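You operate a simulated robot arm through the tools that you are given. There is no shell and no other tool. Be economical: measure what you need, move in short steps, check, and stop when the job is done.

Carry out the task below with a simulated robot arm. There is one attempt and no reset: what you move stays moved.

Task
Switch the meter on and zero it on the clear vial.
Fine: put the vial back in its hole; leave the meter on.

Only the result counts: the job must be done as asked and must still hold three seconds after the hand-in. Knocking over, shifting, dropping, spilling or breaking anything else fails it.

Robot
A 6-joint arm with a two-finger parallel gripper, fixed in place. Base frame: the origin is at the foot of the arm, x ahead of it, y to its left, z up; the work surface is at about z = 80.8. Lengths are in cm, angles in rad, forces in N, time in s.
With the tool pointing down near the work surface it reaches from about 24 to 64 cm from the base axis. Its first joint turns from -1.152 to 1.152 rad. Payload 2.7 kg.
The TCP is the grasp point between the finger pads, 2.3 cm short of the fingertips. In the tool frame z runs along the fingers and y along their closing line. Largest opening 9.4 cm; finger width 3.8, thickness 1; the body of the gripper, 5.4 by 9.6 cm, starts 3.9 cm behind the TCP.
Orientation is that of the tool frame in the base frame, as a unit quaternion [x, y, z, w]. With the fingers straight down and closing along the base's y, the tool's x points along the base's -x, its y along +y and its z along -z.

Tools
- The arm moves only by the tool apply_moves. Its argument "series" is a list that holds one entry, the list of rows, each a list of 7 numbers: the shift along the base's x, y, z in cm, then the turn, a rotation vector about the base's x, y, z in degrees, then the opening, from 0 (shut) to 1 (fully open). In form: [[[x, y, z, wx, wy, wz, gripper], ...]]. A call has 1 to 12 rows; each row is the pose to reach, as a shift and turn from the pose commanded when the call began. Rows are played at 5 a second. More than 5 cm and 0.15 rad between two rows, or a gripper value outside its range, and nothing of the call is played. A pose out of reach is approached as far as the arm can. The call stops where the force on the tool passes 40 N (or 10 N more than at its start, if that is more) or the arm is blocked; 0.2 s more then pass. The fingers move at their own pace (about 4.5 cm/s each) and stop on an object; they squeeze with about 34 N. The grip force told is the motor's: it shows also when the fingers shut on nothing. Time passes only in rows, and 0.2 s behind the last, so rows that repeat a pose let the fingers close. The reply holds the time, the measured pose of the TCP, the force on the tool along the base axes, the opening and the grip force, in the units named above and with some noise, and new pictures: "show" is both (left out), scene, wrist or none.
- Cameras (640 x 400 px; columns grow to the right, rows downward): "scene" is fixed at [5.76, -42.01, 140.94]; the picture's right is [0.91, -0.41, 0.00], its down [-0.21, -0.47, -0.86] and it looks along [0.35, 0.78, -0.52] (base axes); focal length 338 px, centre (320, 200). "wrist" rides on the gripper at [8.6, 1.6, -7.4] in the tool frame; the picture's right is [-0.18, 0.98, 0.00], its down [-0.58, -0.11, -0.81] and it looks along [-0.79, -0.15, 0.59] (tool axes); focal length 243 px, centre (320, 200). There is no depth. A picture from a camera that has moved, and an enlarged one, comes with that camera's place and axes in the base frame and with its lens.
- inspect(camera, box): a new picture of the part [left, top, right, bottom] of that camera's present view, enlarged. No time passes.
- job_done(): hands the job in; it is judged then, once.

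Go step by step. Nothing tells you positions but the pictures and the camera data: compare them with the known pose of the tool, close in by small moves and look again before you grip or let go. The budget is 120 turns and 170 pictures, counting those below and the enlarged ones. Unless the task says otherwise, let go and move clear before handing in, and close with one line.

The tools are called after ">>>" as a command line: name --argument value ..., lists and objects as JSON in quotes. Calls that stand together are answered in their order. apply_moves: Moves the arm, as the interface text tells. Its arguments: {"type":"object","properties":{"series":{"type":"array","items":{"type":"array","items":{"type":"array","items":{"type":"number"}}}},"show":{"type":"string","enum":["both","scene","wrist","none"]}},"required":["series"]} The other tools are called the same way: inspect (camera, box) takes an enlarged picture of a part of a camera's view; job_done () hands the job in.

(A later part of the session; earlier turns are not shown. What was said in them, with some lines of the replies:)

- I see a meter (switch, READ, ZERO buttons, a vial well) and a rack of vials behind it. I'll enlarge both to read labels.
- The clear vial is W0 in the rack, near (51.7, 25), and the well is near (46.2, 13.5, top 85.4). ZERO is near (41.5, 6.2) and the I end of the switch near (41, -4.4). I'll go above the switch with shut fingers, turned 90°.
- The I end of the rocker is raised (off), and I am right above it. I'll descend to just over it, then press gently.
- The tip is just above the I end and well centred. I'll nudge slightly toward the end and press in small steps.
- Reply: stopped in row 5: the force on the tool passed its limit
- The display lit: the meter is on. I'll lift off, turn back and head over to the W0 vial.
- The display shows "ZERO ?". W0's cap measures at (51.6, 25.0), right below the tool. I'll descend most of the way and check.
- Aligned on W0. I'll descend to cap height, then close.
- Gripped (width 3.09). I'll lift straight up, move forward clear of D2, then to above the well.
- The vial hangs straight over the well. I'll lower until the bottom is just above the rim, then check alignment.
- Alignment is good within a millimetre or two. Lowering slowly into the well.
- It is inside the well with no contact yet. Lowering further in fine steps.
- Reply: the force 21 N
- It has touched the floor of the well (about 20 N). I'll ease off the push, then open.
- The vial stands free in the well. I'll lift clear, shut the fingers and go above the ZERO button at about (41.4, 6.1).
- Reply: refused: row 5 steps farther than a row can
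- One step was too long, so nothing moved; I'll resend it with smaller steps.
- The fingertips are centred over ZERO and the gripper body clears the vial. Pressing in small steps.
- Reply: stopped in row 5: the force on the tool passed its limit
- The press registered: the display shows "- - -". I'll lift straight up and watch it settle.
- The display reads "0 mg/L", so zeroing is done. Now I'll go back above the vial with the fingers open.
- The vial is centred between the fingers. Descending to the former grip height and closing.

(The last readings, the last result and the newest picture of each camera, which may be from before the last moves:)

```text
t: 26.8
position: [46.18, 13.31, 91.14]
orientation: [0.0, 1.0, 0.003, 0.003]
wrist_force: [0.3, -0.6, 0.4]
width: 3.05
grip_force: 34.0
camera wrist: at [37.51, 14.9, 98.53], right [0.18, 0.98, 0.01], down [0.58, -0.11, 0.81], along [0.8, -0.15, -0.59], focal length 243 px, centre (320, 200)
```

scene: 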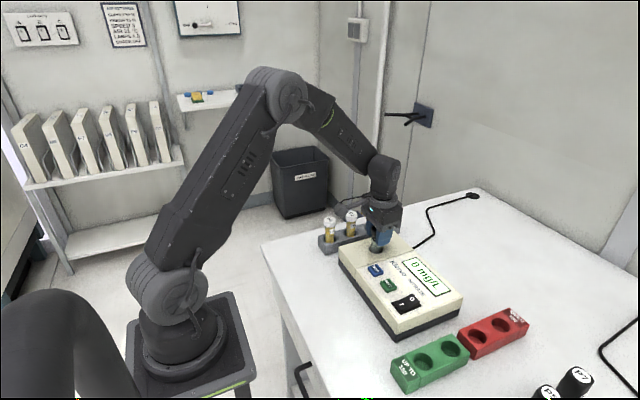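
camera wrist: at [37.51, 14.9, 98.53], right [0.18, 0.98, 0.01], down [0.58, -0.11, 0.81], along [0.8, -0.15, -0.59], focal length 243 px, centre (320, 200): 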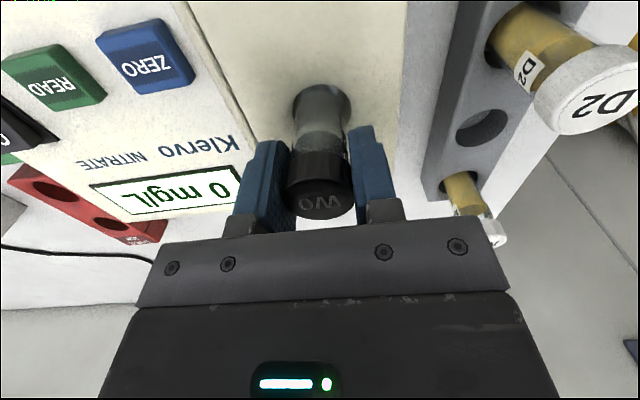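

Gripped again. Lifting out and carrying it back to above the empty W0 hole in the rack.

>>> apply_moves --series '[[[0, 0, 1, 0, 0, 0, 0.2], [0, 0, 3, 0, 0, 0, 0.2], [0, 0, 6, 0, 0, 0, 0.2], [0, 0, 7, 0, 0, 0, 0.2], [2, 1.5, 7, 0, 0, 0, 0.2], [4, 3.5, 7, 0, 0, 0, 0.2], [5.5, 6, 7, 0, 0, 0, 0.2], [5.5, 9, 7, 0, 0, 0, 0.2], [5.5, 11.55, 7, 0, 0, 0, 0.2], [5.5, 11.55, 5, 0, 0, 0, 0.2], [5.5, 11.55, 3, 0, 0, 0, 0.2], [5.5, 11.55, 3, 0, 0, 0, 0.2]]]'

>>> inspect --camera "scene" --box '[330, 180, 420, 240]'

>>> inspect --camera "wrist" --box '[220, 0, 420, 240]'

```text
t: 29.4
position: [51.65, 24.91, 94.27]
orientation: [0.0, 1.0, 0.003, 0.003]
wrist_force: [0.2, -1.0, -1.3]
width: 3.06
grip_force: 33.9
camera wrist: at [43.14, 26.5, 101.61], right [0.18, 0.98, 0.01], down [0.58, -0.11, 0.81], along [0.8, -0.15, -0.59], focal length 243 px, centre (320, 200)
```

scene: 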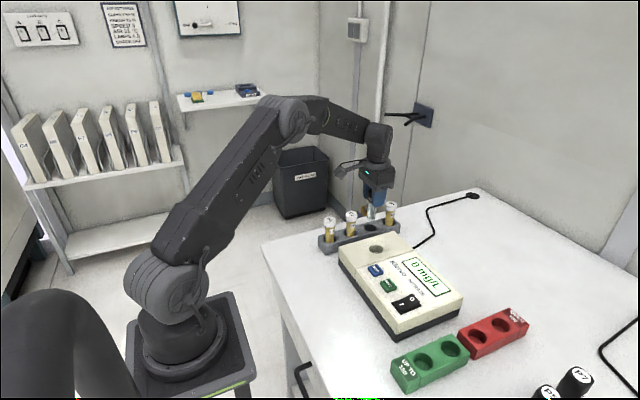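
wrist: 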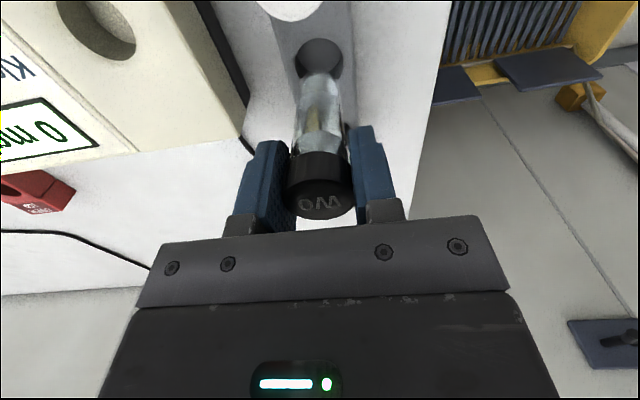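

```text
6.67 times, centred on (375, 210) of scene
camera zoom: at [5.76, -42.01, 140.94], right [0.91, -0.41, 0.0], down [-0.21, -0.47, -0.86], along [0.35, 0.78, -0.52], focal length 2251 px, centre (-47, 133)
```

zoom: 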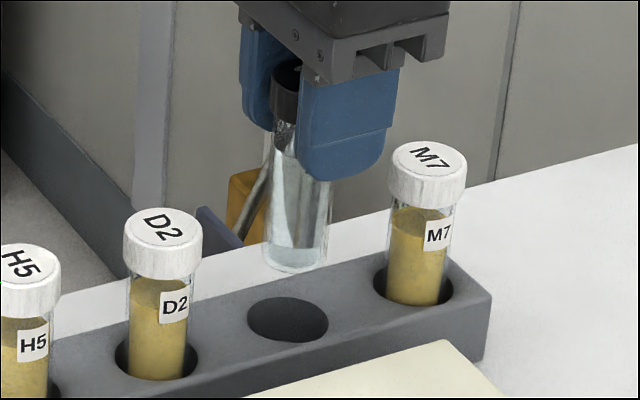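

```text
1.67 times, centred on (320, 120) of wrist
camera zoom: at [43.14, 26.5, 101.61], right [0.18, 0.98, 0.01], down [0.58, -0.11, 0.81], along [0.8, -0.15, -0.59], focal length 404 px, centre (320, 333)
```

zoom: 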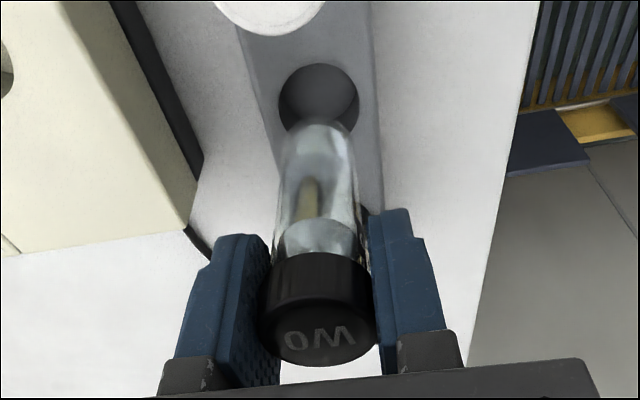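

The vial is over its hole with the bottom about 3 cm above it. Lowering to just above the rim and checking.

>>> apply_moves --series '[[[0, 0, -1.5, 0, 0, 0, 0.2], [0, 0, -2.6, 0, 0, 0, 0.2], [0, 0, -2.6, 0, 0, 0, 0.2]]]' --show "none"

>>> inspect --camera "scene" --box '[330, 180, 420, 240]'

>>> inspect --camera "wrist" --box '[260, 60, 380, 220]'

```text
t: 30.2
position: [51.72, 24.88, 91.55]
orientation: [-0.001, 1.0, 0.003, 0.003]
wrist_force: [-0.5, -1.0, -0.1]
width: 3.06
grip_force: 34.1
```

```text
6.67 times, centred on (375, 210) of scene
camera zoom: at [5.76, -42.01, 140.94], right [0.91, -0.41, 0.0], down [-0.21, -0.47, -0.86], along [0.35, 0.78, -0.52], focal length 2251 px, centre (-47, 133)
```

zoom: 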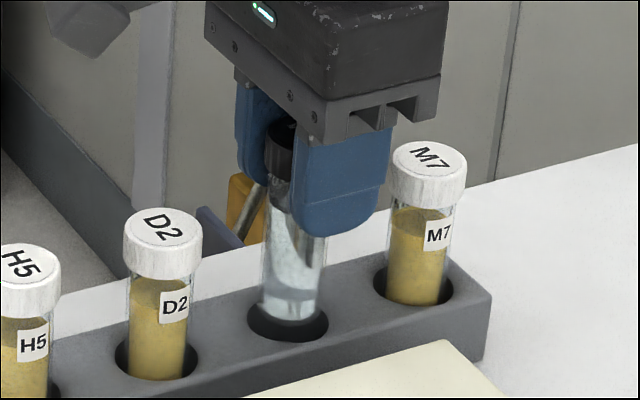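

```text
2.50 times, centred on (320, 140) of wrist
camera zoom: at [43.12, 26.48, 98.89], right [0.18, 0.98, 0.01], down [0.58, -0.11, 0.81], along [0.8, -0.15, -0.59], focal length 606 px, centre (320, 350)
```

zoom: 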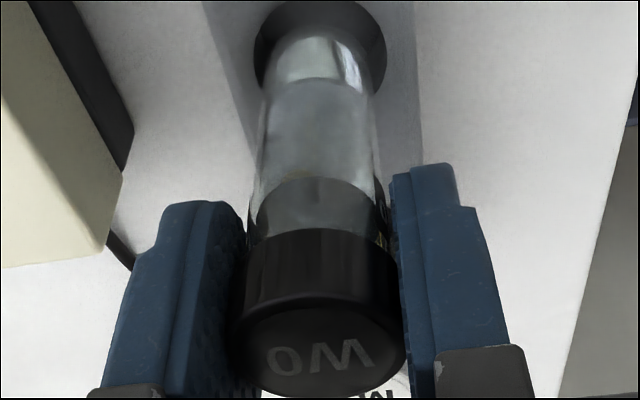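

Centred over the hole. Lowering into it, with fine steps at the end.

>>> apply_moves --series '[[[0, 0, -0.6, 0, 0, 0, 0.2], [0, 0, -1.2, 0, 0, 0, 0.2], [0, 0, -1.8, 0, 0, 0, 0.2], [0, 0, -2.3, 0, 0, 0, 0.2], [0, 0, -2.6, 0, 0, 0, 0.2], [0, 0, -2.8, 0, 0, 0, 0.2], [0, 0, -2.9, 0, 0, 0, 0.2]]]' --show "none"

>>> inspect --camera "scene" --box '[330, 180, 420, 240]'

```text
t: 31.8
position: [51.7, 24.95, 88.68]
orientation: [-0.001, 1.0, 0.002, 0.003]
wrist_force: [0.2, 0.4, 0.9]
width: 3.04
grip_force: 33.9
```

```text
6.67 times, centred on (375, 210) of scene
camera zoom: at [5.76, -42.01, 140.94], right [0.91, -0.41, 0.0], down [-0.21, -0.47, -0.86], along [0.35, 0.78, -0.52], focal length 2251 px, centre (-47, 133)
```

zoom: 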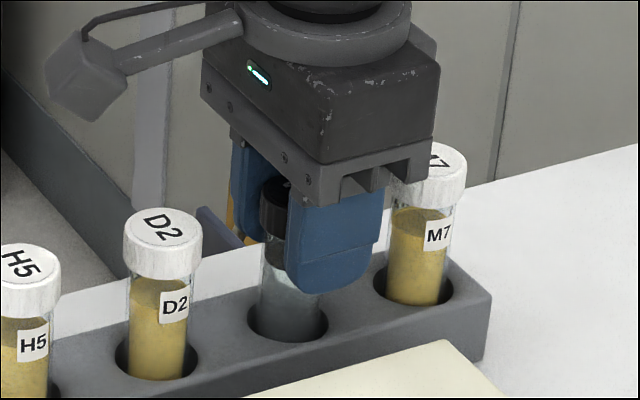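

The vial is almost down. I'll feel for the bottom with a few tiny steps.

>>> apply_moves --series '[[[0, 0, -0.1, 0, 0, 0, 0.2], [0, 0, -0.15, 0, 0, 0, 0.2]]]' --show "none"

```text
t: 32.4
position: [51.74, 25.02, 88.55]
orientation: [0.0, 1.0, 0.002, 0.003]
wrist_force: [-0.4, 0.6, -0.1]
width: 3.05
grip_force: 33.7
```

>>> apply_moves --series '[[[0, 0, -0.1, 0, 0, 0, 0.2], [0, 0, -0.2, 0, 0, 0, 0.2]]]' --show "none"

```text
t: 33.0
position: [51.84, 24.92, 88.46]
orientation: [0.0, 1.0, 0.003, 0.004]
wrist_force: [-3.1, -0.9, 7.5]
width: 3.07
grip_force: 33.9
```

It touches bottom now (7.5 N). Easing up by a hair, then opening.

>>> apply_moves --series '[[[0, 0, 0.1, 0, 0, 0, 0.2], [0, 0, 0.1, 0, 0, 0, 0.4], [0, 0, 0.1, 0, 0, 0, 0.6], [0, 0, 0.1, 0, 0, 0, 0.6], [0, 0, 0.1, 0, 0, 0, 0.6]]]'

```text
t: 34.2
position: [51.69, 25.04, 88.38]
orientation: [0.001, 1.0, 0.002, 0.005]
wrist_force: [-0.1, 0.0, 0.1]
width: 5.63
grip_force: 0.1
camera wrist: at [43.12, 26.52, 95.82], right [0.18, 0.98, 0.01], down [0.58, -0.11, 0.81], along [0.8, -0.15, -0.59], focal length 243 px, centre (320, 200)
```

scene: 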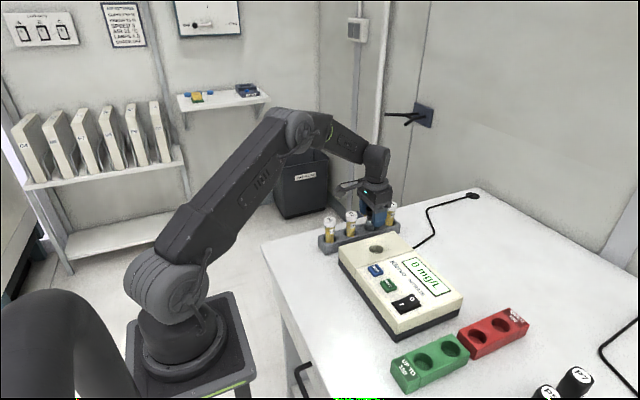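
wrist: 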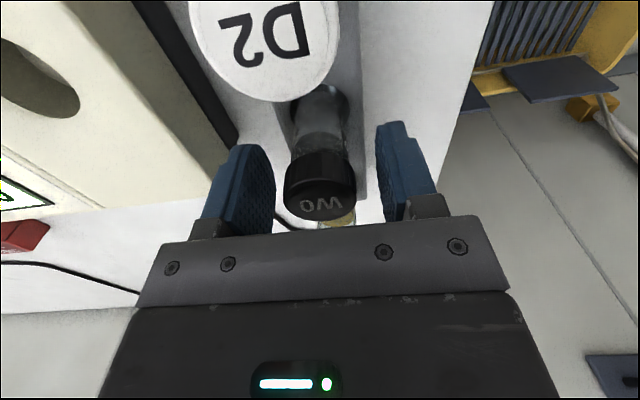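

The vial stands released in its hole. Rising clear and checking.

>>> apply_moves --series '[[[0, 0, 2, 0, 0, 0, 0.6], [0, 0, 5, 0, 0, 0, 0.6], [0, 0, 9, 0, 0, 0, 0.6], [0, 0, 13, 0, 0, 0, 0.6], [0, 0, 17, 0, 0, 0, 0.6], [0, 0, 17, 0, 0, 0, 0.6]]]'

>>> inspect --camera "scene" --box '[310, 180, 480, 330]'

```text
t: 35.6
position: [51.54, 24.94, 105.62]
orientation: [0.0, 1.0, 0.002, 0.004]
wrist_force: [0.4, 0.5, 0.6]
width: 5.63
grip_force: 0.0
camera wrist: at [43.04, 26.54, 113.07], right [0.18, 0.98, 0.01], down [0.58, -0.11, 0.81], along [0.8, -0.15, -0.59], focal length 243 px, centre (320, 200)
```

scene: 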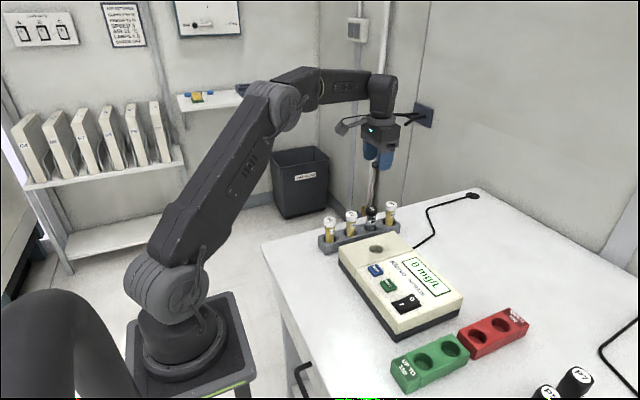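
wrist: 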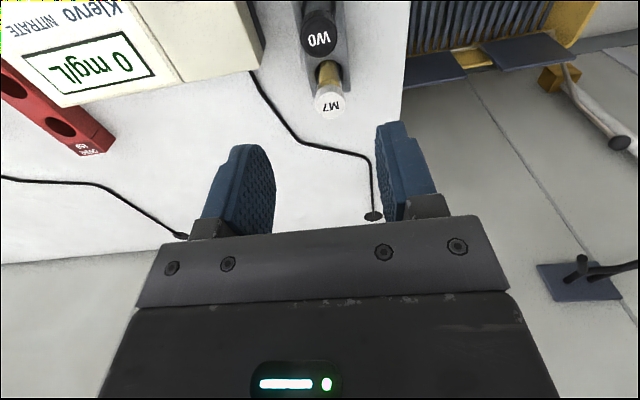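

```text
2.67 times, centred on (395, 255) of scene
camera zoom: at [5.76, -42.01, 140.94], right [0.91, -0.41, 0.0], down [-0.21, -0.47, -0.86], along [0.35, 0.78, -0.52], focal length 900 px, centre (120, 53)
```

zoom: 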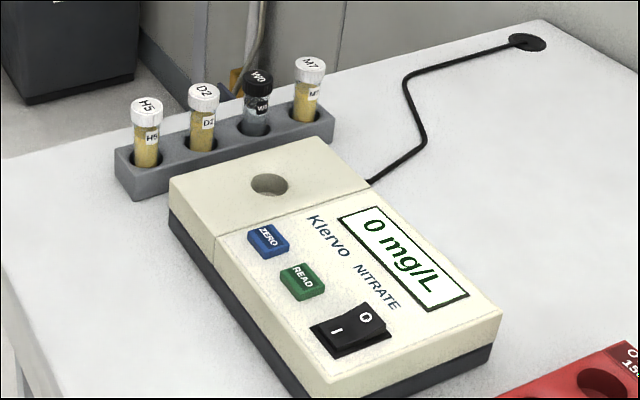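

W0 is back in its hole, the meter is on and reads 0 mg/L, and the arm is clear. Handing in.

>>> job_done

```text
The job is handed in.
```

The meter is on and zeroed on the clear vial (W0), reading 0 mg/L. W0 is back in its rack hole and the arm is clear.
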